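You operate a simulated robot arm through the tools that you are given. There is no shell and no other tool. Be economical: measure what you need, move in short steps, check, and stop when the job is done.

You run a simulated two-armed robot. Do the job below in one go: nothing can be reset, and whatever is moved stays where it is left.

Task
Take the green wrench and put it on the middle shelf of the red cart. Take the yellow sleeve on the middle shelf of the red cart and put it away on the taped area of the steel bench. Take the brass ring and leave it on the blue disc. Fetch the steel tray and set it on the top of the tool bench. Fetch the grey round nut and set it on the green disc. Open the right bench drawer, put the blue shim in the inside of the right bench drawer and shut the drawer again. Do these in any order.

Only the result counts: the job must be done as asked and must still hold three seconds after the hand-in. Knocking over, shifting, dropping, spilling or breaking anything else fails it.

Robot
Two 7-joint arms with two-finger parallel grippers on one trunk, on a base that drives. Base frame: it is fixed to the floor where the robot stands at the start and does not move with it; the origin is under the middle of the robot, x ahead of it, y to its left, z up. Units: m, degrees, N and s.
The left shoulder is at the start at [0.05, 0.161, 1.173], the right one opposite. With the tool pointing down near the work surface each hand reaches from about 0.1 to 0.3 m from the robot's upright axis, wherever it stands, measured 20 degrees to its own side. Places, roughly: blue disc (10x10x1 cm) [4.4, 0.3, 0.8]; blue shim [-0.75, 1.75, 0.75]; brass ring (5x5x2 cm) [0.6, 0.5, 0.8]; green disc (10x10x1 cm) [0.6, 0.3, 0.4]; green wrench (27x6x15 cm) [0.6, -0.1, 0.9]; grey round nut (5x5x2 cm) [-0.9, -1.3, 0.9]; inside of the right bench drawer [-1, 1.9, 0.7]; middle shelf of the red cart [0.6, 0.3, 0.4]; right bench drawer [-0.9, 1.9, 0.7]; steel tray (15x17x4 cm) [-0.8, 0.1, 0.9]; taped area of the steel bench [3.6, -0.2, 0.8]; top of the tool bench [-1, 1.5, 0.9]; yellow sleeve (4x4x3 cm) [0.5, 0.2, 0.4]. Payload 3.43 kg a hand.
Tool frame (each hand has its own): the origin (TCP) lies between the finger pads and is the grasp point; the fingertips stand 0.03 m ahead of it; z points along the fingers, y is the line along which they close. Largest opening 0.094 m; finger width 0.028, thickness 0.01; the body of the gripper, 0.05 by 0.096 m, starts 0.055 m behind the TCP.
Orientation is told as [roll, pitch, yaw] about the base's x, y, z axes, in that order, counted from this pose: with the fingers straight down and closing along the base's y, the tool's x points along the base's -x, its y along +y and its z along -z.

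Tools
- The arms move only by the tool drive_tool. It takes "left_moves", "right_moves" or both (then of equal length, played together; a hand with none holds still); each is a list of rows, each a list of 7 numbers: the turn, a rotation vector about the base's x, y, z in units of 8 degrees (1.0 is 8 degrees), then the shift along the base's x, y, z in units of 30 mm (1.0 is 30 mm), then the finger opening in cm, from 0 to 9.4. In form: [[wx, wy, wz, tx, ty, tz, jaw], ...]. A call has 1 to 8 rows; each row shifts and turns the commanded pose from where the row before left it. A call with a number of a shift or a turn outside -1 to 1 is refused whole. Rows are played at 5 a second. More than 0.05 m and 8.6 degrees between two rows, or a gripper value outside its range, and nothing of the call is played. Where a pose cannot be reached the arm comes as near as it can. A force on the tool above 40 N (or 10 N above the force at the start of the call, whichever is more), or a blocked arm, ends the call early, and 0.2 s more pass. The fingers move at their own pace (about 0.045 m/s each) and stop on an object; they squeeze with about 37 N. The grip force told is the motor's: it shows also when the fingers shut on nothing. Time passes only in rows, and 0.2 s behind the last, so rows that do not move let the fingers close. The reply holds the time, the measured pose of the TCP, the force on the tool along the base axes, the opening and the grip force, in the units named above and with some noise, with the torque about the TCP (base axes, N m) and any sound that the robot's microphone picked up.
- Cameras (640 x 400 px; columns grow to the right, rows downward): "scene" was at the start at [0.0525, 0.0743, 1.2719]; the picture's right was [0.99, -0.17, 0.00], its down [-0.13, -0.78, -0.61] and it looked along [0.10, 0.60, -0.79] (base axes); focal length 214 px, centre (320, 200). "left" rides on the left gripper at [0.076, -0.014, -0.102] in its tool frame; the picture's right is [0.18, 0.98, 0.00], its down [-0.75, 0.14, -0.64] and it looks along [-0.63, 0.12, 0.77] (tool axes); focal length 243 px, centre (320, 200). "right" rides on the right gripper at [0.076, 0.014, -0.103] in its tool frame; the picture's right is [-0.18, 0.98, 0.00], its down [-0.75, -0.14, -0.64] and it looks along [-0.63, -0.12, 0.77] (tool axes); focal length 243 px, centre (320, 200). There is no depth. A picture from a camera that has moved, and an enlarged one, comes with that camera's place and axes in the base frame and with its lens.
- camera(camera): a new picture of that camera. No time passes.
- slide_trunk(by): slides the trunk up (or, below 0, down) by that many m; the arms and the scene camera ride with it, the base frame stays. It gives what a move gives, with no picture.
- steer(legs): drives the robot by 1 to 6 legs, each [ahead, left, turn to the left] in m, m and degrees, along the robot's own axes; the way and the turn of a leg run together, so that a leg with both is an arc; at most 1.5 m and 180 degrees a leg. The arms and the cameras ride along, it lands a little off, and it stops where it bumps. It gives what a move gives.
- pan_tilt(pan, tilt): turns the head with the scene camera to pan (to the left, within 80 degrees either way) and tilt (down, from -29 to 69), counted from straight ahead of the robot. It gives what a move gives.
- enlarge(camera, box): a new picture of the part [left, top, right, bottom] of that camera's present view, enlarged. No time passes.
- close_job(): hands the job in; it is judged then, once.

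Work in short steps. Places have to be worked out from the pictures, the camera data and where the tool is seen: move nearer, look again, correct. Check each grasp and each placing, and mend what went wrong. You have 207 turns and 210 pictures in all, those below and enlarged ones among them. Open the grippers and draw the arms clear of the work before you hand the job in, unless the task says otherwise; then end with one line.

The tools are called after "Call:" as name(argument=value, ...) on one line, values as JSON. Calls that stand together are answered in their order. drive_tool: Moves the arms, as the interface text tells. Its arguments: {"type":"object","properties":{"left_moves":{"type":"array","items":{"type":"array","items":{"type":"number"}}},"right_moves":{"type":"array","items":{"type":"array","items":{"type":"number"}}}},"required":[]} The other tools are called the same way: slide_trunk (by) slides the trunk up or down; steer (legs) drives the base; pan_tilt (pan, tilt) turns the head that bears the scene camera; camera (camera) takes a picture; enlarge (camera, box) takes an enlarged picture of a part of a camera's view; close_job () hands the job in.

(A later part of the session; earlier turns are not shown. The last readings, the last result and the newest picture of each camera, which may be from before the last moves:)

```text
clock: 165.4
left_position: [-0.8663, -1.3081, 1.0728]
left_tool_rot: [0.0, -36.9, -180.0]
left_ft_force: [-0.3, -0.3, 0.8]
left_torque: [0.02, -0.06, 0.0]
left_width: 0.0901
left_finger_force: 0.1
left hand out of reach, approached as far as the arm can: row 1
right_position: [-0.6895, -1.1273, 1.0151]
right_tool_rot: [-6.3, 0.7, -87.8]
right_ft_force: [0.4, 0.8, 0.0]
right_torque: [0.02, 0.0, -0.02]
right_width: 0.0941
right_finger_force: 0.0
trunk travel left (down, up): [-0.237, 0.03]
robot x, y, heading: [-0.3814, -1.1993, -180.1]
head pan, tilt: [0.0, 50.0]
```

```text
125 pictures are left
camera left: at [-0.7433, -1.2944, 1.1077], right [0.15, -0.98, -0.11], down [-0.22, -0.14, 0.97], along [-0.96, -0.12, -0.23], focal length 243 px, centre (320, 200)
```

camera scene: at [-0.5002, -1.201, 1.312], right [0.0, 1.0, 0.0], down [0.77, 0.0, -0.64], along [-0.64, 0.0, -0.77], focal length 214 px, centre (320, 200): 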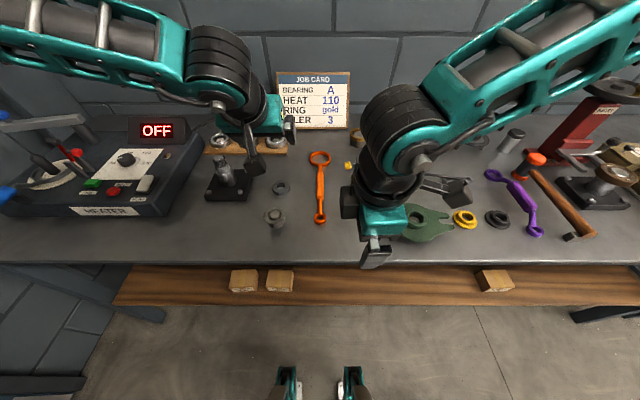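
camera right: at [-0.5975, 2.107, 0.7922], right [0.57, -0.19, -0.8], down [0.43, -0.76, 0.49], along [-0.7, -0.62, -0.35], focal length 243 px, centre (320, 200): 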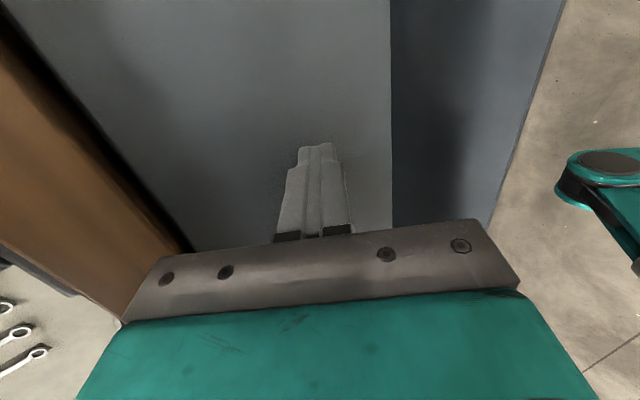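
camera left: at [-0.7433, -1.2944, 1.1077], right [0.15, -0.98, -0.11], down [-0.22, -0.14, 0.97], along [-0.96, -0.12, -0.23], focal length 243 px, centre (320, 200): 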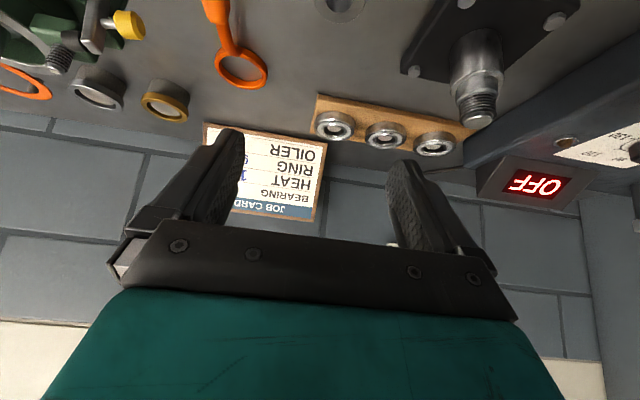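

Reach is fine. I'll descend over the nut in steps, watching the forearm over the heater.

Call:
drive_tool(left_moves=[[0, 0, 0, -0.5, 0, -1, 9], [0, 0, 0, -0.5, 0, -1, 9], [0, 0, 0, -0.2, -0.1, -1, 9], [0, 0, 0, 0, 0, -0.7, 9]])

Call:
camera(camera="scene")

Call:
camera(camera="left")

```text
clock: 166.4
left_position: [-0.8844, -1.3551, 0.9863]
left_tool_rot: [-0.1, -36.9, -179.9]
left_ft_force: [-0.5, 0.0, 0.1]
left_torque: [0.03, -0.01, 0.01]
left_width: 0.0901
left_finger_force: 0.1
left hand out of reach, approached as far as the arm can: row 1, 2, 3, 4
right_position: [-0.689, -1.1268, 1.0147]
right_tool_rot: [-6.3, 0.8, -87.7]
right_ft_force: [-0.2, -0.2, -0.2]
right_torque: [0.01, 0.03, -0.04]
right_width: 0.0941
right_finger_force: 0.1
trunk travel left (down, up): [-0.237, 0.03]
robot x, y, heading: [-0.3824, -1.1997, -180.0]
head pan, tilt: [0.0, 50.0]
```

```text
124 pictures are left
camera scene: at [-0.4996, -1.2009, 1.3121], right [0.0, 1.0, 0.0], down [0.77, 0.0, -0.64], along [-0.64, 0.0, -0.77], focal length 214 px, centre (320, 200)
```

scene: 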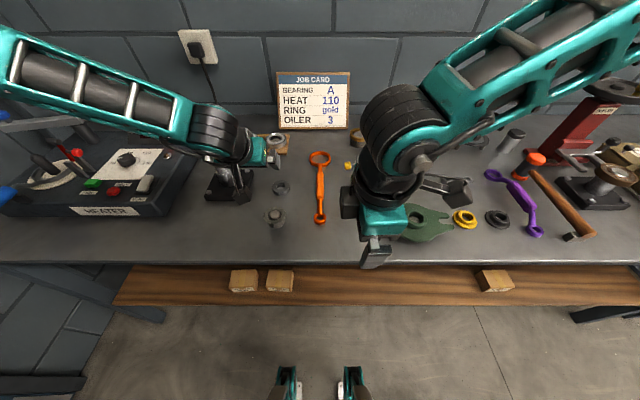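

```text
123 pictures are left
camera left: at [-0.7624, -1.3408, 1.022], right [0.15, -0.98, -0.11], down [-0.22, -0.14, 0.97], along [-0.96, -0.12, -0.23], focal length 243 px, centre (320, 200)
```

left: 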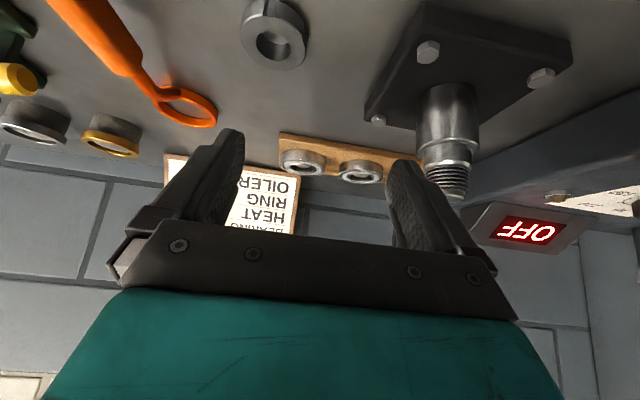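

The arm drifts sideways when lowering at this extension. I'll go back up to the good pose and lower the trunk instead.

Call:
drive_tool(left_moves=[[0, 0, 0, 0.2, 0, 1, 9], [0, 0, 0, 0.2, 0.5, 1, 9], [0, 0, 0, 0.2, 0.5, 0.8, 9], [0, 0, 0, -0.3, 0.5, 0, 9], [0, 0, 0, -0.4, 0, 0, 9]])

Call:
slide_trunk(by=-0.1)

Call:
camera(camera="scene")

Call:
camera(camera="left")

```text
clock: 167.6
left_position: [-0.8869, -1.3147, 1.0722]
left_tool_rot: [0.0, -37.1, -179.9]
left_ft_force: [-0.2, 0.2, 1.2]
left_torque: [0.01, -0.01, 0.02]
left_width: 0.0899
left_finger_force: 0.1
left hand out of reach, approached as far as the arm can: row 5
right_position: [-0.6896, -1.1287, 1.0149]
right_tool_rot: [-6.2, 0.9, -87.8]
right_ft_force: [0.0, 0.1, 0.5]
right_torque: [0.02, -0.02, 0.01]
right_width: 0.0938
right_finger_force: 0.0
trunk travel left (down, up): [-0.237, 0.03]
robot x, y, heading: [-0.3852, -1.2045, -180.1]
head pan, tilt: [0.0, 50.0]
```

```text
clock: 168.9
left_position: [-0.8871, -1.3131, 0.9721]
left_tool_rot: [-0.1, -37.0, -179.8]
left_ft_force: [-0.2, 0.3, 0.3]
left_torque: [0.0, 0.0, 0.0]
left_width: 0.0902
left_finger_force: 0.0
right_position: [-0.6884, -1.1286, 0.9148]
right_tool_rot: [-6.5, 0.8, -87.7]
right_ft_force: [-0.4, 0.2, 0.7]
right_torque: [0.0, -0.01, -0.02]
right_width: 0.094
right_finger_force: 0.0
trunk travel left (down, up): [-0.137, 0.13]
robot x, y, heading: [-0.3814, -1.197, -179.8]
head pan, tilt: [0.0, 50.0]
```

```text
122 pictures are left
camera scene: at [-0.4995, -1.2009, 1.2121], right [0.0, 1.0, 0.0], down [0.77, 0.0, -0.64], along [-0.64, 0.0, -0.77], focal length 214 px, centre (320, 200)
```

scene: 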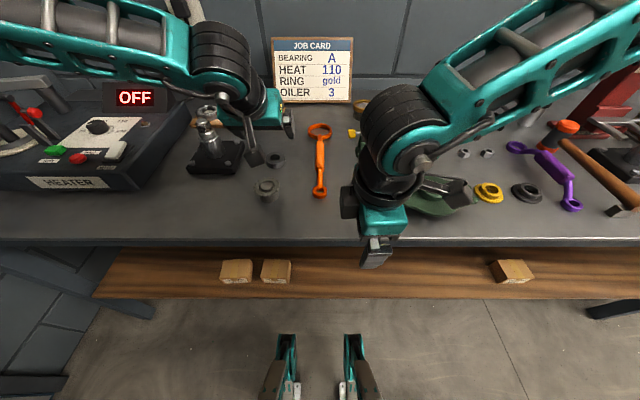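

```text
121 pictures are left
camera left: at [-0.7644, -1.2989, 1.0073], right [0.15, -0.98, -0.11], down [-0.22, -0.14, 0.97], along [-0.97, -0.12, -0.23], focal length 243 px, centre (320, 200)
```

left: 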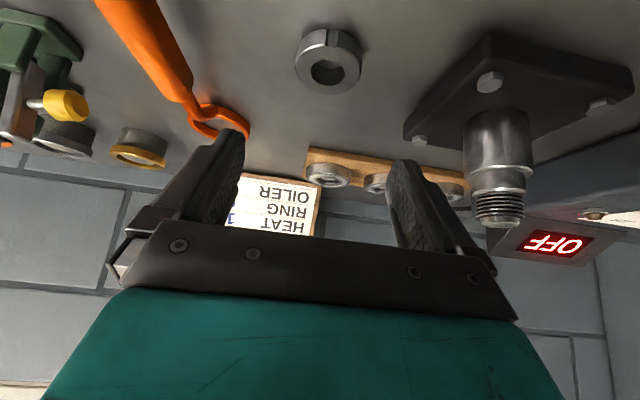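

The nut is at [-0.911, -1.3115]. The right hand would meet the bench when I lower, so I'll retract it, narrow the left opening and then lower.

Call:
drive_tool(right_moves=[[0, 0, 0, 1, 0, 1, 5], [0, 0, 0, 1, 0, 1, 5], [0, 0, 0, 1, 0, 1, 5], [0, 0, 0, 0, 0, 1, 5]], left_moves=[[0, 0, 0, -0.27, 0, 0, 8], [0, 0, 0, 0, 0, 0, 7.5], [0, 0, 0, 0, 0, 0, 7.5], [0, 0, 0, 0, 0, 0, 7.5]])

Call:
slide_trunk(by=-0.045)

Call:
camera(camera="left")

```text
clock: 169.9
left_position: [-0.8943, -1.3151, 0.9732]
left_tool_rot: [-0.1, -36.9, -179.9]
left_ft_force: [-0.5, 0.5, -1.1]
left_torque: [0.01, 0.0, -0.02]
left_width: 0.0751
left_finger_force: 0.1
right_position: [-0.6, -1.1281, 1.0358]
right_tool_rot: [-6.4, 0.9, -87.7]
right_ft_force: [0.7, -0.2, -0.2]
right_torque: [-0.02, 0.0, 0.01]
right_width: 0.05
right_finger_force: 0.0
trunk travel left (down, up): [-0.137, 0.13]
robot x, y, heading: [-0.3826, -1.2006, -179.9]
head pan, tilt: [0.0, 50.0]
```

```text
clock: 170.8
left_position: [-0.894, -1.3153, 0.9272]
left_tool_rot: [-0.2, -37.1, -179.9]
left_ft_force: [0.8, 0.4, -0.2]
left_torque: [0.0, 0.0, 0.02]
left_width: 0.075
left_finger_force: 0.1
right_position: [-0.599, -1.129, 0.9904]
right_tool_rot: [-6.3, 0.7, -87.7]
right_ft_force: [-0.5, -0.5, -0.3]
right_torque: [-0.01, 0.04, -0.01]
right_width: 0.0499
right_finger_force: 0.1
trunk travel left (down, up): [-0.092, 0.175]
robot x, y, heading: [-0.3808, -1.2046, -180.0]
head pan, tilt: [0.0, 50.0]
```

```text
120 pictures are left
camera left: at [-0.7716, -1.3014, 0.9627], right [0.15, -0.98, -0.11], down [-0.22, -0.14, 0.97], along [-0.97, -0.12, -0.23], focal length 243 px, centre (320, 200)
```

left: 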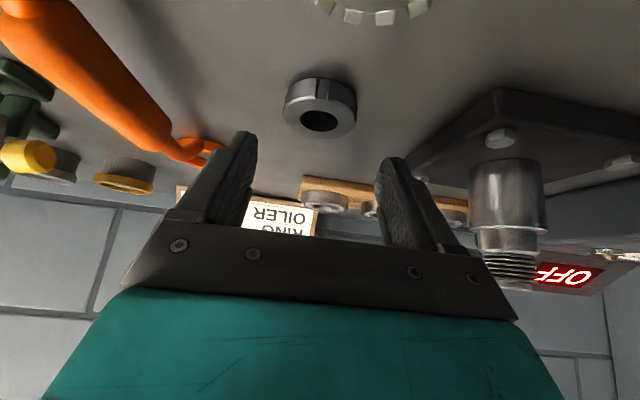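

The hand's camera box would come very close to the toothed stand when lowering. I'll yaw the hand by 40° so the box swings to +y, clear of the stand.

Call:
drive_tool(left_moves=[[0, 0, 1, 0, 0.1, 0, 7.5], [0, 0, 1, 0, 0, 0, 7.5], [0, 0, 1, 0, 0, 0, 7.5], [0, 0, 1, 0, 0, 0, 7.5], [0, 0, 1, 0, 0, 0, 7.5]])

Call:
camera(camera="left")

Call:
camera(camera="scene")

```text
clock: 172.0
left_position: [-0.8687, -1.3835, 0.9465]
left_tool_rot: [-0.4, -36.9, -139.7]
left_ft_force: [-0.1, 1.3, 0.6]
left_torque: [-0.02, 0.0, 0.02]
left_width: 0.0751
left_finger_force: 0.1
left hand out of reach, approached as far as the arm can: row 1, 2, 3, 4, 5
right_position: [-0.6001, -1.1283, 0.9899]
right_tool_rot: [-6.3, 0.8, -87.8]
right_ft_force: [0.2, 0.1, 0.7]
right_torque: [0.0, -0.02, -0.05]
right_width: 0.05
right_finger_force: 0.2
trunk travel left (down, up): [-0.092, 0.175]
robot x, y, heading: [-0.3826, -1.2022, -180.1]
head pan, tilt: [0.0, 50.0]
```

```text
119 pictures are left
camera left: at [-0.7833, -1.294, 0.982], right [0.75, -0.66, -0.11], down [-0.07, -0.25, 0.97], along [-0.66, -0.71, -0.23], focal length 243 px, centre (320, 200)
```

left: 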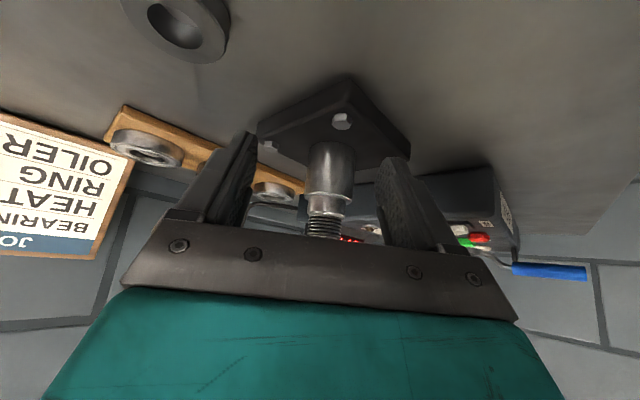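

```text
118 pictures are left
camera scene: at [-0.4996, -1.2009, 1.167], right [0.0, 1.0, 0.0], down [0.77, 0.0, -0.64], along [-0.64, 0.0, -0.77], focal length 214 px, centre (320, 200)
```

scene: 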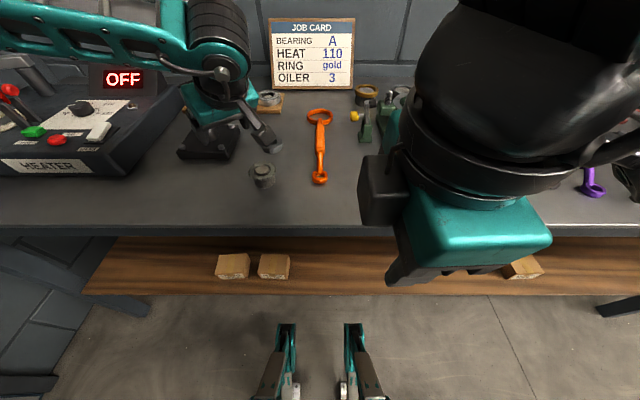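

The hand drifted toward the shaft. I'll raise the trunk straight up, shift the base right and ahead to put the hand over the nut, and look.

Call:
slide_trunk(by=0.09)

Call:
steer(legs=[[0.022, -0.073, 0]])

Call:
camera(camera="left")

Call:
camera(camera="scene")

```text
clock: 173.2
left_position: [-0.8676, -1.3829, 1.0359]
left_tool_rot: [-0.2, -36.9, -139.9]
left_ft_force: [-0.1, 0.0, 0.9]
left_torque: [0.03, 0.05, 0.0]
left_width: 0.0751
left_finger_force: 0.1
right_position: [-0.6014, -1.1284, 1.079]
right_tool_rot: [-6.2, 0.9, -87.8]
right_ft_force: [0.1, 0.2, -0.4]
right_torque: [-0.02, 0.02, -0.03]
right_width: 0.0496
right_finger_force: 0.0
trunk travel left (down, up): [-0.182, 0.085]
robot x, y, heading: [-0.3843, -1.1996, -180.2]
head pan, tilt: [0.0, 50.0]
```

```text
clock: 174.6
left_position: [-0.8911, -1.3112, 1.0367]
left_tool_rot: [-0.2, -36.9, -140.0]
left_ft_force: [0.8, -0.1, -0.7]
left_torque: [-0.02, -0.03, 0.05]
left_width: 0.0749
left_finger_force: 0.0
right_position: [-0.6216, -1.0566, 1.0808]
right_tool_rot: [-6.3, 0.7, -87.7]
right_ft_force: [-0.3, -0.4, -1.3]
right_torque: [0.01, -0.01, 0.02]
right_width: 0.0502
right_finger_force: 0.1
trunk travel left (down, up): [-0.182, 0.085]
robot x, y, heading: [-0.403, -1.1282, -179.8]
head pan, tilt: [0.0, 50.0]
```

```text
117 pictures are left
camera left: at [-0.8052, -1.2214, 1.072], right [0.74, -0.66, -0.11], down [-0.07, -0.25, 0.97], along [-0.66, -0.71, -0.23], focal length 243 px, centre (320, 200)
```

left: 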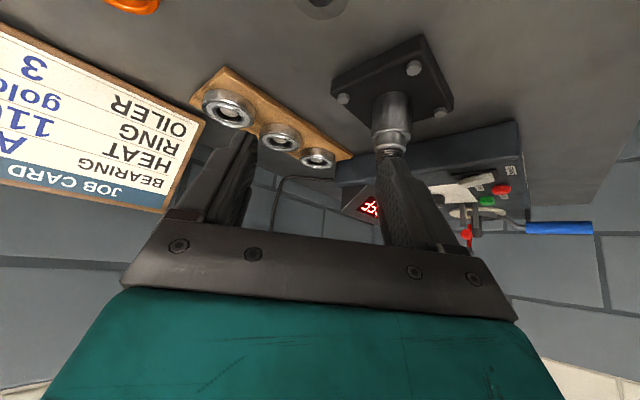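

```text
116 pictures are left
camera scene: at [-0.5217, -1.128, 1.257], right [0.0, 1.0, 0.0], down [0.77, 0.0, -0.64], along [-0.64, 0.0, -0.77], focal length 214 px, centre (320, 200)
```

scene: 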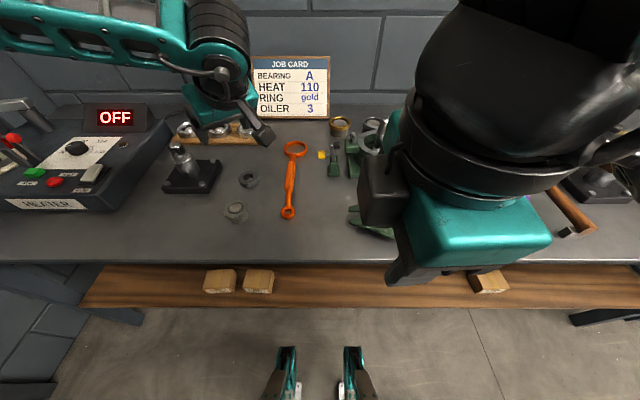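

The hand is over the nut. I'll fine-shift and lower to just above it, then check again.

Call:
drive_tool(left_moves=[[0, 0, 0, -0.2, 0.35, 0, 7.5], [0, 0, 0, 0, 0, 0, 7.5]])

Call:
slide_trunk(by=-0.1)

Call:
camera(camera="left")

Call:
pan_tilt(pan=30, tilt=40)

Call:
camera(camera="scene")

```text
clock: 175.2
left_position: [-0.8912, -1.3114, 1.0359]
left_tool_rot: [-0.2, -36.9, -139.9]
left_ft_force: [0.2, 0.3, 0.3]
left_torque: [-0.01, 0.02, 0.0]
left_width: 0.0751
left_finger_force: 0.2
left hand out of reach, approached as far as the arm can: row 1
right_position: [-0.6223, -1.0561, 1.0795]
right_tool_rot: [-6.3, 0.9, -87.7]
right_ft_force: [-0.1, -1.0, 0.6]
right_torque: [0.01, 0.01, 0.0]
right_width: 0.0499
right_finger_force: 0.0
trunk travel left (down, up): [-0.182, 0.085]
robot x, y, heading: [-0.4015, -1.1264, -179.9]
head pan, tilt: [0.0, 50.0]
```

```text
clock: 176.5
left_position: [-0.8901, -1.3105, 0.936]
left_tool_rot: [-0.4, -36.9, -139.8]
left_ft_force: [0.9, -0.4, -1.0]
left_torque: [-0.01, -0.01, -0.02]
left_width: 0.0752
left_finger_force: 0.1
right_position: [-0.6216, -1.0557, 0.9814]
right_tool_rot: [-6.4, 0.7, -87.6]
right_ft_force: [0.0, 0.1, -0.2]
right_torque: [0.02, 0.0, 0.01]
right_width: 0.0502
right_finger_force: 0.2
trunk travel left (down, up): [-0.082, 0.185]
robot x, y, heading: [-0.4038, -1.1299, -180.0]
head pan, tilt: [0.0, 50.0]
```

```text
115 pictures are left
camera left: at [-0.805, -1.2217, 0.9721], right [0.74, -0.66, -0.11], down [-0.07, -0.25, 0.97], along [-0.66, -0.71, -0.23], focal length 243 px, centre (320, 200)
```

left: 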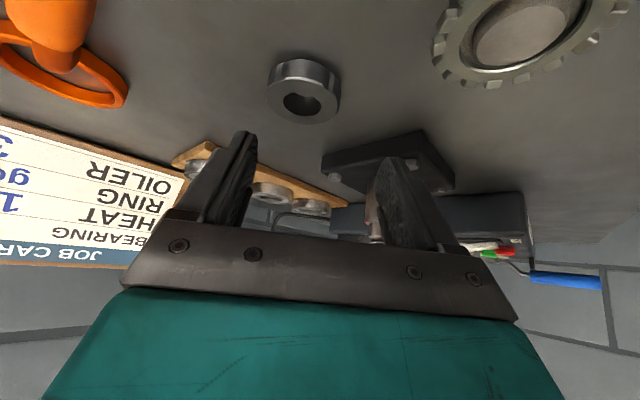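

```text
clock: 177.4
left_position: [-0.8896, -1.3119, 0.9367]
left_tool_rot: [-0.2, -36.9, -139.8]
left_ft_force: [-0.5, -0.7, -0.4]
left_torque: [-0.01, 0.0, -0.03]
left_width: 0.0749
left_finger_force: 0.0
right_position: [-0.6214, -1.0551, 0.9795]
right_tool_rot: [-6.2, 0.8, -87.7]
right_ft_force: [1.0, -0.2, -0.4]
right_torque: [-0.01, 0.0, 0.04]
right_width: 0.0503
right_finger_force: 0.1
trunk travel left (down, up): [-0.082, 0.185]
robot x, y, heading: [-0.4084, -1.13, -180.0]
head pan, tilt: [30.0, 40.0]
```

```text
114 pictures are left
camera scene: at [-0.5182, -1.1708, 1.1712], right [-0.5, 0.87, 0.0], down [0.56, 0.32, -0.77], along [-0.66, -0.38, -0.64], focal length 214 px, centre (320, 200)
```

scene: 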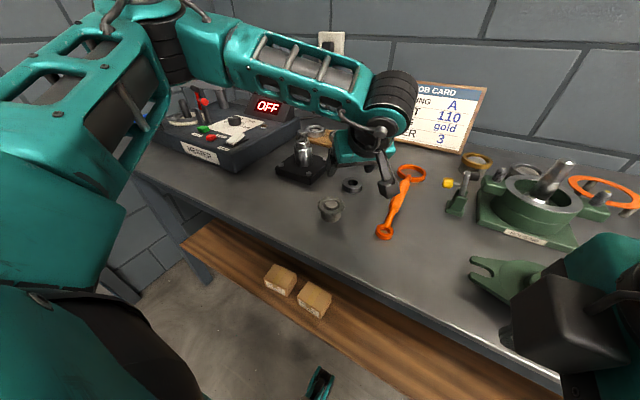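

The nut sits about 1.6 cm off the finger centreline. I'll correct with a small base shift.

Call:
steer(legs=[[0.009, -0.014, 0]])

Call:
camera(camera="left")

```text
clock: 178.3
left_position: [-0.8932, -1.3028, 0.9374]
left_tool_rot: [-0.3, -36.8, -139.7]
left_ft_force: [0.0, 0.8, 0.3]
left_torque: [-0.02, -0.03, 0.02]
left_width: 0.0752
left_finger_force: 0.1
right_position: [-0.6268, -1.0468, 0.98]
right_tool_rot: [-6.2, 0.8, -87.4]
right_ft_force: [-0.3, -0.7, -0.1]
right_torque: [0.02, -0.02, 0.02]
right_width: 0.0499
right_finger_force: 0.0
trunk travel left (down, up): [-0.082, 0.185]
robot x, y, heading: [-0.4085, -1.1182, -179.7]
head pan, tilt: [30.0, 40.0]
stopped in leg 1: the robot was blocked; the commanded pose is now the measured one
```

```text
113 pictures are left
camera left: at [-0.8093, -1.2139, 0.9719], right [0.75, -0.65, -0.11], down [-0.07, -0.25, 0.97], along [-0.66, -0.71, -0.23], focal length 243 px, centre (320, 200)
```

left: 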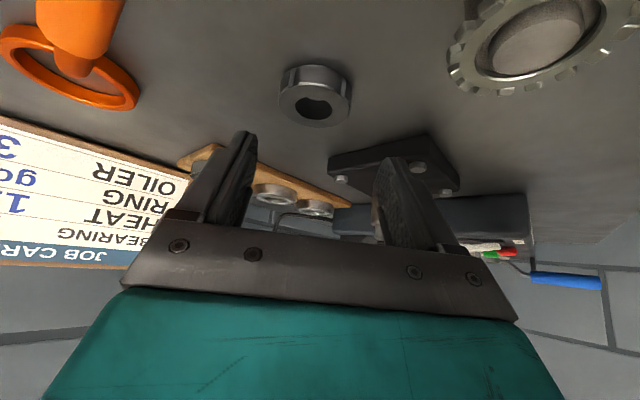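

Well aligned now. I'll widen the fingers and lower the trunk 4.2 cm.

Call:
drive_tool(left_moves=[[0, 0, 0, 0, 0, 0, 8.8], [0, 0, 0, 0, 0, 0, 8.8]])

Call:
slide_trunk(by=-0.042)

Call:
camera(camera="left")

Call:
enlarge(camera="scene", box=[260, 80, 480, 240])

```text
clock: 178.9
left_position: [-0.8932, -1.3031, 0.9363]
left_tool_rot: [-0.3, -36.9, -139.5]
left_ft_force: [0.5, 0.1, 0.4]
left_torque: [0.0, -0.01, -0.02]
left_width: 0.088
left_finger_force: 0.1
right_position: [-0.6274, -1.0474, 0.9795]
right_tool_rot: [-6.3, 0.8, -87.4]
right_ft_force: [1.2, 0.9, 0.4]
right_torque: [-0.02, -0.03, 0.0]
right_width: 0.0499
right_finger_force: 0.0
trunk travel left (down, up): [-0.082, 0.185]
robot x, y, heading: [-0.4075, -1.1132, -179.8]
head pan, tilt: [30.0, 40.0]
```

```text
clock: 179.9
left_position: [-0.8352, -1.3038, 0.9231]
left_tool_rot: [-4.1, -40.7, -137.4]
left_ft_force: [2.4, -0.3, 0.8]
left_torque: [0.03, 0.14, -0.09]
left_width: 0.0882
left_finger_force: 0.0
right_position: [-0.5567, -1.047, 0.942]
right_tool_rot: [-7.0, 1.0, -87.8]
right_ft_force: [2.2, 0.3, 0.6]
right_torque: [0.0, 0.25, -0.01]
right_width: 0.0499
right_finger_force: 0.1
trunk travel left (down, up): [-0.041, 0.226]
robot x, y, heading: [-0.346, -1.1212, -179.7]
head pan, tilt: [30.0, 40.0]
stopped: the force on the tool passed its limit at 90 N (the readings are from after the stop); the commanded pose is now the measured one
```

```text
112 pictures are left
camera left: at [-0.7481, -1.2141, 0.9515], right [0.73, -0.66, -0.17], down [0.01, -0.25, 0.97], along [-0.68, -0.71, -0.18], focal length 243 px, centre (320, 200)
```

left: 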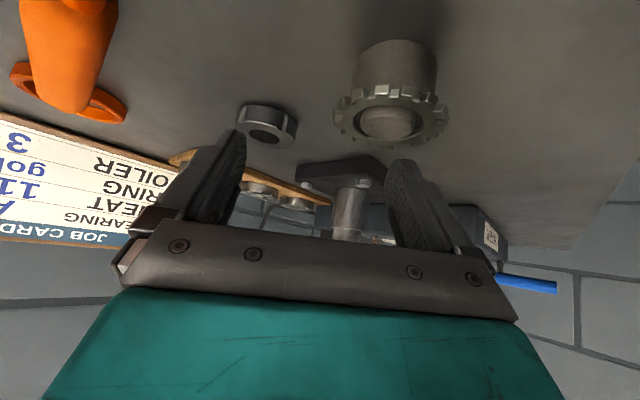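

```text
2.50 times, centred on (370, 160) of scene
camera zoom: at [-0.4482, -1.1622, 1.1335], right [-0.51, 0.86, 0.01], down [0.54, 0.32, -0.78], along [-0.67, -0.39, -0.63], focal length 536 px, centre (195, 300)
```

zoom: 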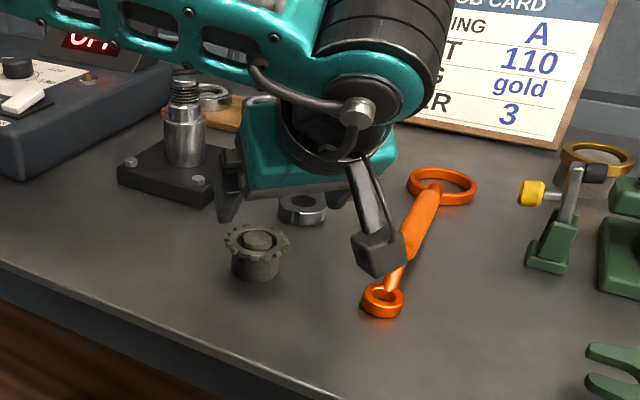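

Lowering made the robot's chest press on the bench edge and pushed the base back; the parts on the bench haven't moved. I'll rise, back off, and instead come sideways with the right arm (facing -y), which reaches further.

Call:
slide_trunk(by=0.14)

Call:
steer(legs=[[-0.3, 0, 0], [0, 0, 90]])

Call:
pan_tilt(pan=-60, tilt=35)

Call:
camera(camera="scene")

```text
clock: 181.6
left_position: [-0.8816, -1.3042, 1.053]
left_tool_rot: [-3.0, -39.9, -138.1]
left_ft_force: [0.0, 0.1, -0.5]
left_torque: [-0.02, 0.0, 0.02]
left_width: 0.088
left_finger_force: 0.1
right_position: [-0.6033, -1.0473, 1.0771]
right_tool_rot: [-5.9, 0.8, -87.9]
right_ft_force: [-0.8, -0.6, -0.3]
right_torque: [-0.02, -0.02, 0.02]
right_width: 0.05
right_finger_force: 0.0
trunk travel left (down, up): [-0.181, 0.086]
robot x, y, heading: [-0.3838, -1.119, -179.6]
head pan, tilt: [30.0, 40.0]
```

```text
clock: 187.5
left_position: [0.1023, -1.6145, 1.0528]
left_tool_rot: [-2.9, -40.0, -48.2]
left_ft_force: [0.0, -0.5, 0.8]
left_torque: [-0.03, 0.0, -0.06]
left_width: 0.088
left_finger_force: 0.0
right_position: [-0.1536, -1.3376, 1.0769]
right_tool_rot: [-5.9, 0.9, 2.2]
right_ft_force: [-0.6, -0.8, -0.1]
right_torque: [-0.02, 0.03, -0.02]
right_width: 0.05
right_finger_force: 0.0
trunk travel left (down, up): [-0.181, 0.086]
robot x, y, heading: [-0.0804, -1.1156, -89.6]
head pan, tilt: [30.0, 40.0]
```

```text
clock: 189.2
left_position: [0.1015, -1.6136, 1.0534]
left_tool_rot: [-2.9, -40.0, -48.1]
left_ft_force: [0.3, -0.4, -0.1]
left_torque: [-0.01, 0.02, 0.04]
left_width: 0.0879
left_finger_force: 0.0
right_position: [-0.1542, -1.3366, 1.077]
right_tool_rot: [-5.9, 0.9, 2.2]
right_ft_force: [-1.2, 0.1, -0.1]
right_torque: [0.01, 0.0, -0.02]
right_width: 0.0501
right_finger_force: 0.1
trunk travel left (down, up): [-0.181, 0.086]
robot x, y, heading: [-0.0835, -1.1188, -89.4]
head pan, tilt: [-60.0, 35.0]
```

```text
110 pictures are left
camera scene: at [-0.1585, -1.2013, 1.2777], right [-0.51, 0.86, 0.0], down [0.49, 0.29, -0.82], along [-0.71, -0.41, -0.57], focal length 214 px, centre (320, 200)
```

scene: 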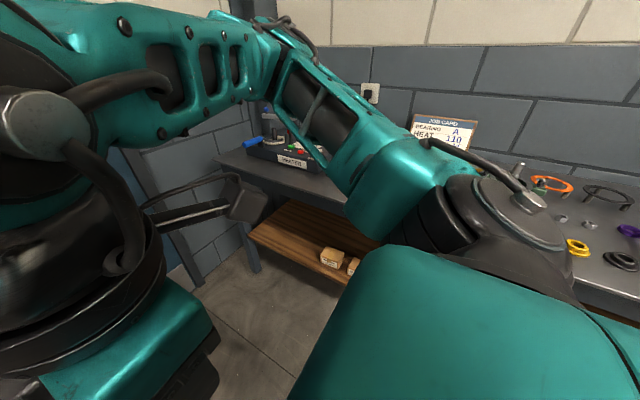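

The base is now facing -y. I'll extend the right hand sideways toward -x.

Call:
drive_tool(right_moves=[[0.74, 0, 0, -1, 0.3, 0, 9], [0, 0, 0, -1, 0.3, 0, 9], [0, 0, 0, -1, 0.3, 0, 9], [0, 0, 0, -1, 0.3, 0, 9], [0, 0, 0, -1, 0, 0, 9], [0, 0, 0, -1, 0, 0, 9], [0, 0, 0, -1, 0, 0, 9], [0, 0, 0, -1, 0, 0, 9]])

Call:
drive_tool(right_moves=[[0, 0, 0, -1, 0, -1, 9], [0, 0, 0, -1, 0, -1, 9], [0, 0, 0, -1, 0, -1, 9], [0, 0, 0, -0.5, 0, -1, 9]])

Call:
camera(camera="scene")

```text
clock: 190.9
left_position: [0.1022, -1.6148, 1.0526]
left_tool_rot: [-2.9, -39.9, -48.1]
left_ft_force: [-0.7, 1.1, 0.4]
left_torque: [-0.03, 0.02, -0.01]
left_width: 0.0881
left_finger_force: 0.1
right_position: [-0.294, -1.3197, 1.1285]
right_tool_rot: [-0.1, 0.6, 2.2]
right_ft_force: [0.3, 0.1, 0.3]
right_torque: [-0.02, 0.01, 0.01]
right_width: 0.0899
right_finger_force: 0.1
right hand out of reach, approached as far as the arm can: row 2, 3, 4, 5, 6, 7, 8
trunk travel left (down, up): [-0.181, 0.086]
robot x, y, heading: [-0.0794, -1.1121, -89.5]
head pan, tilt: [-60.0, 35.0]
```

```text
clock: 191.9
left_position: [0.1033, -1.6143, 1.0513]
left_tool_rot: [-3.0, -39.9, -48.1]
left_ft_force: [0.2, 1.1, 1.5]
left_torque: [0.02, 0.03, 0.0]
left_width: 0.0879
left_finger_force: 0.1
right_position: [-0.2853, -1.3302, 1.1176]
right_tool_rot: [0.1, 0.5, 2.1]
right_ft_force: [-0.6, -0.2, -0.3]
right_torque: [0.02, -0.01, 0.0]
right_width: 0.0901
right_finger_force: 0.1
right hand out of reach, approached as far as the arm can: row 1, 2, 3, 4
trunk travel left (down, up): [-0.181, 0.086]
robot x, y, heading: [-0.0807, -1.1149, -89.4]
head pan, tilt: [-60.0, 35.0]
```

```text
109 pictures are left
camera scene: at [-0.1584, -1.2014, 1.2777], right [-0.51, 0.86, 0.0], down [0.49, 0.29, -0.82], along [-0.71, -0.41, -0.57], focal length 214 px, centre (320, 200)
```

scene: 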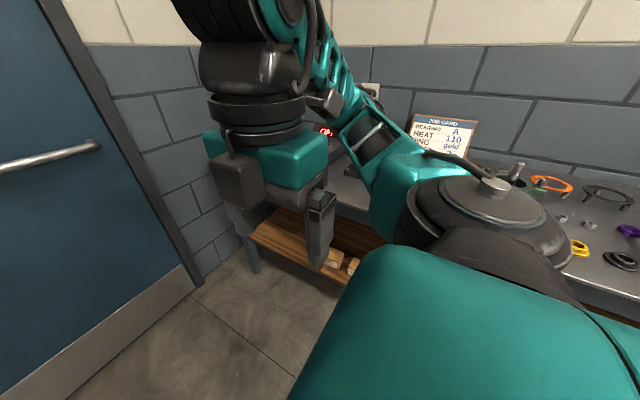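

The arm is stuck because the hand keeps its yaw. I'll yaw it clockwise while extending sideways.

Call:
drive_tool(right_moves=[[0, 0, -1, -0.5, 0, 0, 9], [0, 0, -1, -0.5, 0, 0, 9], [0, 0, -1, -0.7, 0, 0, 9], [0, 0, -1, -1, 0, 0, 9], [0, 0, -1, -1, 0, 0, 9], [0, 0, -1, -1, 0, 0, 9], [0, 0, -1, -1, 0, 0, 9], [0, 0, -1, -1, 0, 0, 9]])

Call:
camera(camera="scene")

```text
clock: 193.8
left_position: [0.103, -1.6153, 1.052]
left_tool_rot: [-2.8, -39.9, -48.1]
left_ft_force: [-1.0, -0.7, 0.2]
left_torque: [-0.02, 0.01, -0.02]
left_width: 0.0879
left_finger_force: 0.1
right_position: [-0.4247, -1.372, 1.1091]
right_tool_rot: [0.0, 0.6, -61.9]
right_ft_force: [-0.6, 0.0, 0.2]
right_torque: [0.03, 0.0, -0.01]
right_width: 0.09
right_finger_force: 0.0
right hand out of reach, approached as far as the arm can: row 5, 6, 7, 8
trunk travel left (down, up): [-0.181, 0.086]
robot x, y, heading: [-0.0837, -1.1143, -89.6]
head pan, tilt: [-60.0, 35.0]
```

```text
108 pictures are left
camera scene: at [-0.1587, -1.2015, 1.2777], right [-0.51, 0.86, 0.0], down [0.49, 0.29, -0.82], along [-0.71, -0.41, -0.57], focal length 214 px, centre (320, 200)
```

scene: 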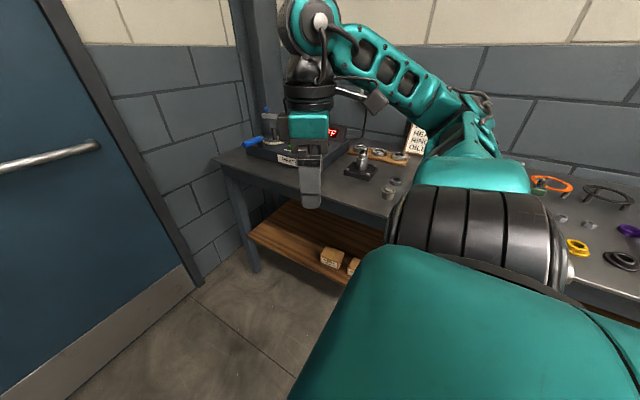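

Better: 34 cm to the side now. Continuing.

Call:
drive_tool(right_moves=[[0, 0, -1, -0.7, 0.7, -0.5, 9], [0, 0, -1, -0.7, 0.7, -0.5, 9], [0, 0, -1, -0.7, 0.7, -0.5, 9], [0, 0, -0.5, -1, 0.7, -0.5, 9], [0, 0, 0, -1, 0.3, -0.5, 9], [0, 0, 0, -1, 0, -0.5, 9]])

Call:
camera(camera="scene")

```text
clock: 195.2
left_position: [0.1025, -1.6149, 1.0525]
left_tool_rot: [-2.9, -39.8, -48.1]
left_ft_force: [-0.5, 0.3, -0.6]
left_torque: [0.01, -0.01, 0.01]
left_width: 0.088
left_finger_force: 0.1
right_position: [-0.5349, -1.3063, 1.0244]
right_tool_rot: [1.2, 0.1, -86.1]
right_ft_force: [-0.3, 0.3, 1.0]
right_torque: [-0.02, -0.03, 0.02]
right_width: 0.0902
right_finger_force: 0.1
right hand out of reach, approached as far as the arm can: row 1, 2, 6
trunk travel left (down, up): [-0.181, 0.086]
robot x, y, heading: [-0.0824, -1.1176, -89.5]
head pan, tilt: [-60.0, 35.0]
```

```text
107 pictures are left
camera scene: at [-0.1585, -1.2013, 1.2777], right [-0.51, 0.86, 0.0], down [0.49, 0.29, -0.82], along [-0.71, -0.41, -0.57], focal length 214 px, centre (320, 200)
```

scene: 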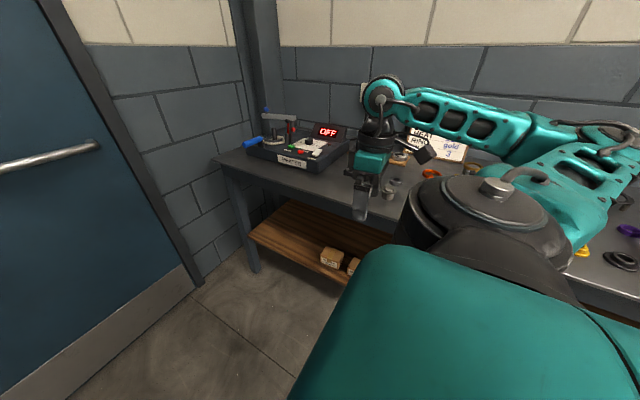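

The right hand now reaches 45 cm sideways, pointing down, aligned in y. I'll strafe toward the bench.

Call:
steer(legs=[[0, -0.32, 0]])

Call:
camera(camera="scene")

Call:
camera(camera="right")

```text
clock: 198.5
left_position: [-0.2169, -1.6163, 1.0534]
left_tool_rot: [-2.8, -39.9, -48.1]
left_ft_force: [-0.5, 0.3, 0.8]
left_torque: [-0.01, 0.02, 0.0]
left_width: 0.0882
left_finger_force: 0.1
right_position: [-0.8537, -1.3085, 1.0258]
right_tool_rot: [1.4, 0.2, -86.2]
right_ft_force: [-0.3, 0.3, 0.7]
right_torque: [-0.03, -0.02, -0.03]
right_width: 0.0901
right_finger_force: 0.1
trunk travel left (down, up): [-0.181, 0.086]
robot x, y, heading: [-0.4008, -1.1196, -89.6]
head pan, tilt: [-60.0, 35.0]
```

```text
106 pictures are left
camera scene: at [-0.4779, -1.2036, 1.2777], right [-0.51, 0.86, 0.0], down [0.49, 0.29, -0.82], along [-0.71, -0.41, -0.57], focal length 214 px, centre (320, 200)
```

scene: 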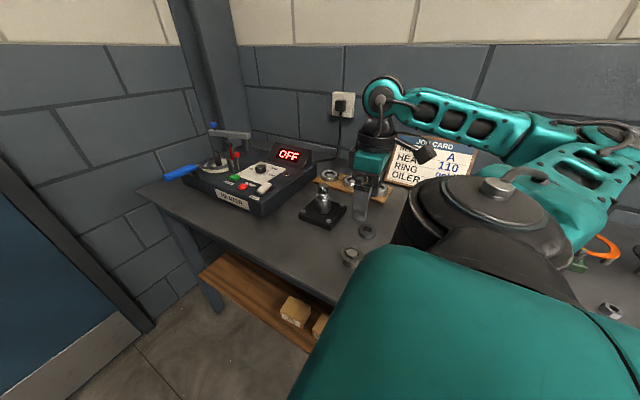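

```text
105 pictures are left
camera right: at [-0.8464, -1.2311, 1.1282], right [0.99, -0.12, 0.02], down [-0.1, -0.76, 0.64], along [-0.06, -0.63, -0.77], focal length 243 px, centre (320, 200)
```

right: 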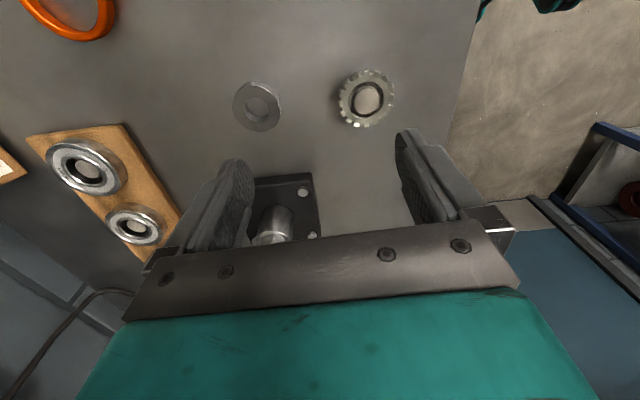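

Nut at [-0.9147, -1.307]; 6 cm further is needed. I'll try with the arm while lowering a bit.

Call:
drive_tool(right_moves=[[0, 0, 0, -1, 0, -0.3, 8], [0, 0, 0, -1, 0, -0.3, 8], [0, 0, 0, 0, 0, -0.5, 8]])

```text
clock: 199.3
left_position: [-0.2164, -1.6172, 1.053]
left_tool_rot: [-2.9, -39.9, -48.0]
left_ft_force: [0.2, 0.7, -0.8]
left_torque: [0.0, 0.0, 0.04]
left_width: 0.0879
left_finger_force: 0.0
right_position: [-0.8591, -1.3113, 1.0115]
right_tool_rot: [1.3, 0.2, -86.0]
right_ft_force: [0.4, 1.0, -0.7]
right_torque: [-0.02, 0.01, 0.01]
right_width: 0.0799
right_finger_force: 0.0
right hand out of reach, approached as far as the arm can: row 1, 2
trunk travel left (down, up): [-0.181, 0.086]
robot x, y, heading: [-0.3987, -1.1161, -89.7]
head pan, tilt: [-60.0, 35.0]
```

The arm is at its limit there; I'll strafe the base 5 cm more, as lateral room permits.

Call:
steer(legs=[[0, -0.054, 0]])

```text
clock: 200.2
left_position: [-0.2237, -1.617, 1.0517]
left_tool_rot: [-2.8, -39.9, -48.0]
left_ft_force: [1.0, 0.7, 0.3]
left_torque: [0.01, 0.04, 0.01]
left_width: 0.0879
left_finger_force: 0.1
right_position: [-0.867, -1.3114, 1.0113]
right_tool_rot: [1.3, 0.1, -86.2]
right_ft_force: [0.7, 0.8, 0.8]
right_torque: [0.03, 0.02, 0.0]
right_width: 0.0801
right_finger_force: 0.1
trunk travel left (down, up): [-0.181, 0.086]
robot x, y, heading: [-0.4073, -1.1197, -89.6]
head pan, tilt: [-60.0, 35.0]
stopped in leg 1: the robot was blocked; the commanded pose is now the measured one
```

The base is blocked at 0.30 m from the bench. I'll rotate the hand so it closes along y and can tilt outward for the last 5 cm.

Call:
drive_tool(right_moves=[[0, 0, -1, 0, 0, 0, 8], [0, 0, -1, 0, 0, 0, 8], [0, 0, -1, 0, 0, 0, 8], [0, 0, -1, 0, 0, 0, 8], [0, 0, -1, 0, 0, 0, 8], [0, 0, -1, 0, 0, 0, 8]])

Call:
camera(camera="scene")

```text
clock: 201.6
left_position: [-0.2225, -1.6171, 1.0525]
left_tool_rot: [-2.8, -39.9, -48.1]
left_ft_force: [-0.4, 0.4, -0.4]
left_torque: [0.0, 0.0, 0.01]
left_width: 0.0878
left_finger_force: 0.1
right_position: [-0.867, -1.3106, 1.0093]
right_tool_rot: [1.3, 0.0, -134.2]
right_ft_force: [0.5, -0.5, -0.6]
right_torque: [-0.01, -0.01, 0.02]
right_width: 0.08
right_finger_force: 0.0
trunk travel left (down, up): [-0.181, 0.086]
robot x, y, heading: [-0.4085, -1.118, -89.3]
head pan, tilt: [-60.0, 35.0]
```

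```text
104 pictures are left
camera scene: at [-0.4848, -1.2038, 1.2777], right [-0.51, 0.86, 0.0], down [0.49, 0.29, -0.82], along [-0.71, -0.41, -0.57], focal length 214 px, centre (320, 200)
```

scene: 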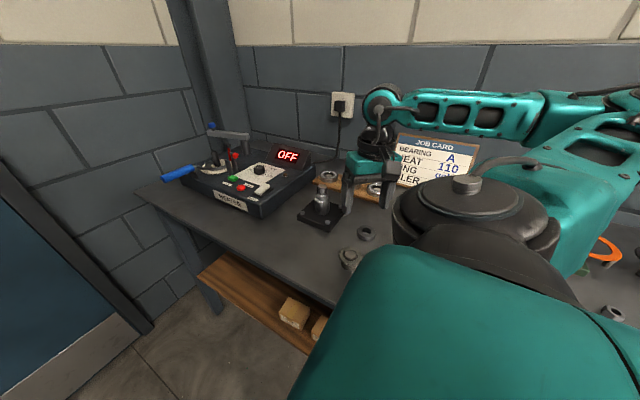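

Rotation works well. Finishing it, then tilting outward by 20° and extending.

Call:
drive_tool(right_moves=[[0, 0, -1, 0, 0, 0, 8], [0, 0, -1, 0, 0, 0, 8], [0, 0, -1, 0, 0, 0, 8], [0, 0, -1, 0, 0, 0, 8], [0, 0, -1, 0, 0, 0, 8], [0, 1, 0, -0.5, 0, 0, 8], [0, 1, 0, -0.5, 0, 0, 8], [0, 0.5, 0, -0.5, 0, 0, 8]])

Call:
camera(camera="right")

Call:
camera(camera="scene")

```text
clock: 203.4
left_position: [-0.2239, -1.6178, 1.0541]
left_tool_rot: [-2.9, -39.9, -48.1]
left_ft_force: [0.7, 0.2, -0.3]
left_torque: [-0.01, 0.01, 0.03]
left_width: 0.088
left_finger_force: 0.1
right_position: [-0.9114, -1.3125, 1.0112]
right_tool_rot: [-0.8, -19.9, -173.6]
right_ft_force: [0.0, -0.2, 0.1]
right_torque: [0.02, 0.0, -0.02]
right_width: 0.0799
right_finger_force: 0.1
trunk travel left (down, up): [-0.181, 0.086]
robot x, y, heading: [-0.4091, -1.1199, -89.6]
head pan, tilt: [-60.0, 35.0]
```

```text
103 pictures are left
camera right: at [-0.8039, -1.3153, 1.0814], right [-0.07, -1.0, 0.05], down [-0.5, 0.08, 0.86], along [-0.86, 0.04, -0.51], focal length 243 px, centre (320, 200)
```

right: 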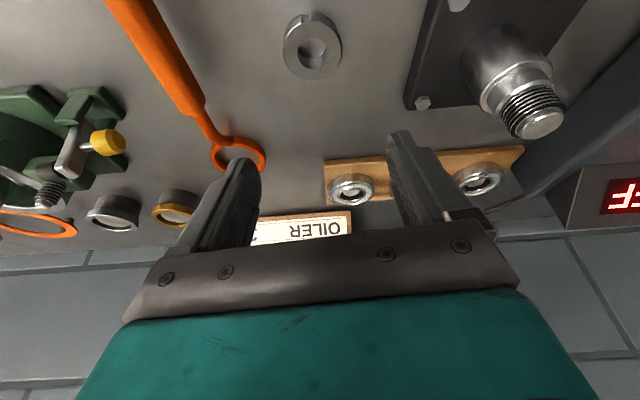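

```text
102 pictures are left
camera scene: at [-0.4849, -1.2038, 1.2777], right [-0.51, 0.86, 0.0], down [0.49, 0.29, -0.82], along [-0.71, -0.41, -0.57], focal length 214 px, centre (320, 200)
```

scene: 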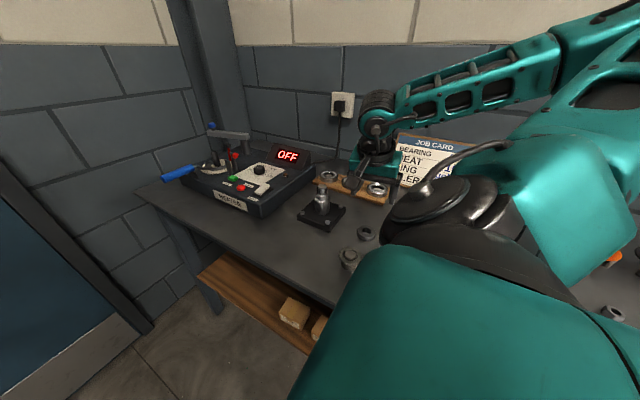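

Perfect alignment: nut at [-0.910, -1.311]. Lowering with the arm toward z≈0.90.

Call:
drive_tool(right_moves=[[0, 0, 0, 0.25, 0, -1, 8], [0, 0, 0, 0, 0, -1, 8], [0, 0, 0, 0, 0, -1, 8], [0, 0, 0, 0, 0, -0.5, 8]])

Call:
camera(camera="right")

```text
clock: 204.4
left_position: [-0.2234, -1.6171, 1.0527]
left_tool_rot: [-3.0, -39.9, -48.1]
left_ft_force: [0.2, 0.3, -0.1]
left_torque: [-0.02, 0.0, 0.0]
left_width: 0.0881
left_finger_force: 0.0
right_position: [-0.9034, -1.3113, 0.9047]
right_tool_rot: [-0.8, -19.8, -173.7]
right_ft_force: [-0.7, -0.6, 0.6]
right_torque: [-0.01, -0.02, -0.02]
right_width: 0.0797
right_finger_force: 0.0
trunk travel left (down, up): [-0.181, 0.086]
robot x, y, heading: [-0.4075, -1.1212, -89.4]
head pan, tilt: [-60.0, 35.0]
```

```text
101 pictures are left
camera right: at [-0.7964, -1.3152, 0.9755], right [-0.07, -1.0, 0.05], down [-0.5, 0.08, 0.86], along [-0.86, 0.03, -0.51], focal length 243 px, centre (320, 200)
```

right: 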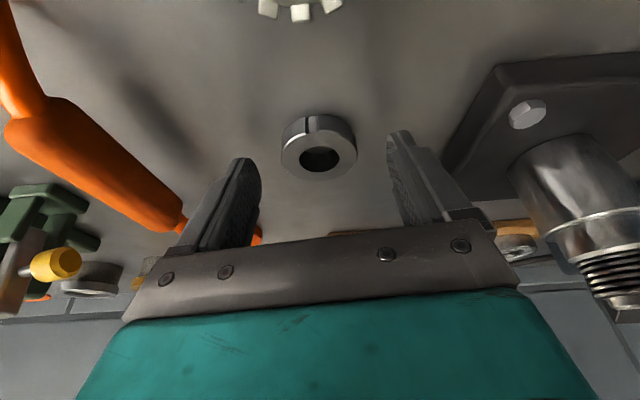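

On target. Down 9 mm and close.

Call:
drive_tool(right_moves=[[0, 0, 0, 0, 0, -0.3, 8], [0, 0, 0, 0, 0, 0, 6], [0, 0, 0, 0, 0, 0, 4], [0, 0, 0, 0, 0, 0, 3], [0, 0, 0, 0, 0, 0, 3], [0, 0, 0, 0, 0, 0.5, 3], [0, 0, 0, 0, 0, 1, 3], [0, 0, 0, 0, 0, 1, 3]])

Call:
camera(camera="right")

```text
clock: 206.2
left_position: [-0.2227, -1.618, 1.0532]
left_tool_rot: [-2.8, -39.8, -47.9]
left_ft_force: [0.7, -0.2, -0.2]
left_torque: [0.0, -0.01, 0.0]
left_width: 0.0879
left_finger_force: 0.0
right_position: [-0.9034, -1.3117, 0.9721]
right_tool_rot: [-0.9, -19.7, -173.6]
right_ft_force: [-0.3, 0.0, -1.1]
right_torque: [-0.04, -0.03, 0.01]
right_width: 0.0482
right_finger_force: 36.4
trunk travel left (down, up): [-0.181, 0.086]
robot x, y, heading: [-0.41, -1.1188, -89.8]
head pan, tilt: [-60.0, 35.0]
```

```text
100 pictures are left
camera right: at [-0.7952, -1.3151, 1.0428], right [-0.07, -1.0, 0.05], down [-0.5, 0.08, 0.86], along [-0.86, 0.03, -0.51], focal length 243 px, centre (320, 200)
```

right: 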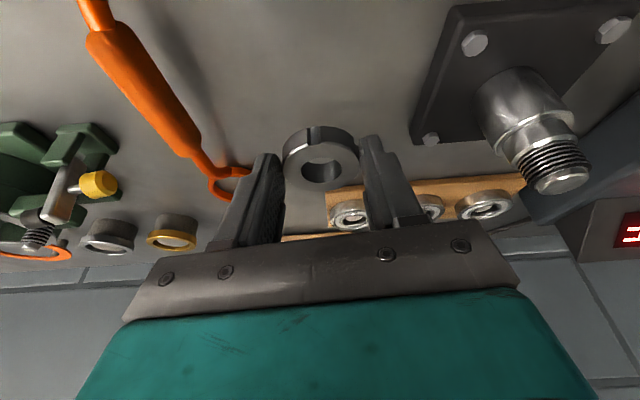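

The nut is held. I'll lift more, strafe clear of the bench, turn to face the cart and bring the right hand to the front.

Call:
drive_tool(right_moves=[[0, 0, 0, 0.3, 0, 1, 3], [0, 0, 0, 0.3, 0, 1, 3]])

Call:
steer(legs=[[0, 0.35, 0], [0, 0, 90]])

Call:
pan_tilt(pan=20, tilt=45)

Call:
camera(camera="scene")

```text
clock: 206.8
left_position: [-0.224, -1.6183, 1.0535]
left_tool_rot: [-2.9, -39.8, -48.0]
left_ft_force: [0.8, -0.5, -0.7]
left_torque: [0.03, 0.06, 0.0]
left_width: 0.0878
left_finger_force: 0.0
right_position: [-0.8852, -1.3108, 1.0314]
right_tool_rot: [-1.0, -19.6, -173.8]
right_ft_force: [0.0, -0.2, -1.2]
right_torque: [0.03, -0.03, 0.01]
right_width: 0.0482
right_finger_force: 36.9
trunk travel left (down, up): [-0.181, 0.086]
robot x, y, heading: [-0.4091, -1.1194, -89.5]
head pan, tilt: [-60.0, 35.0]
```

```text
clock: 214.3
left_position: [0.4323, -0.9226, 1.0525]
left_tool_rot: [-2.9, -39.9, 42.9]
left_ft_force: [-0.2, 0.5, -0.4]
left_torque: [0.03, -0.01, 0.0]
left_width: 0.0883
left_finger_force: 0.1
right_position: [0.1374, -1.5907, 1.0315]
right_tool_rot: [-0.9, -19.6, -82.6]
right_ft_force: [0.4, 1.0, -2.1]
right_torque: [-0.01, -0.03, 0.01]
right_width: 0.0481
right_finger_force: 36.5
trunk travel left (down, up): [-0.181, 0.086]
robot x, y, heading: [-0.0596, -1.116, 1.5]
head pan, tilt: [-60.0, 35.0]
```

```text
clock: 215.8
left_position: [0.4323, -0.9225, 1.0531]
left_tool_rot: [-2.9, -39.8, 42.8]
left_ft_force: [-0.7, -0.5, -0.9]
left_torque: [-0.01, 0.03, -0.02]
left_width: 0.088
left_finger_force: 0.0
right_position: [0.1373, -1.5904, 1.0312]
right_tool_rot: [-0.9, -19.7, -82.7]
right_ft_force: [0.9, 0.5, -2.5]
right_torque: [-0.01, 0.0, 0.0]
right_width: 0.048
right_finger_force: 37.6
trunk travel left (down, up): [-0.181, 0.086]
robot x, y, heading: [-0.0635, -1.1191, 1.2]
head pan, tilt: [20.0, 45.0]
```

```text
99 pictures are left
camera scene: at [0.0537, -1.086, 1.2629], right [0.36, -0.93, 0.0], down [-0.66, -0.26, -0.71], along [0.66, 0.26, -0.71], focal length 214 px, centre (320, 200)
```

scene: 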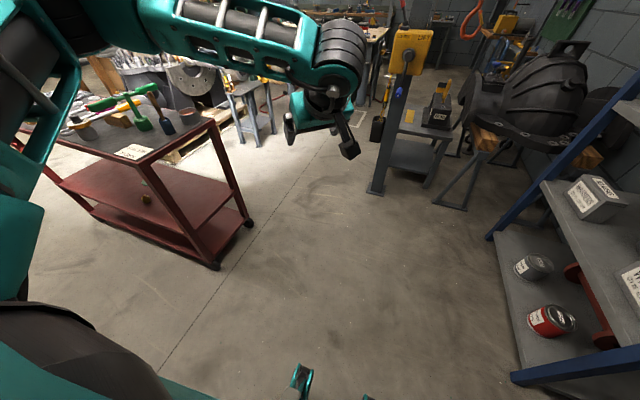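

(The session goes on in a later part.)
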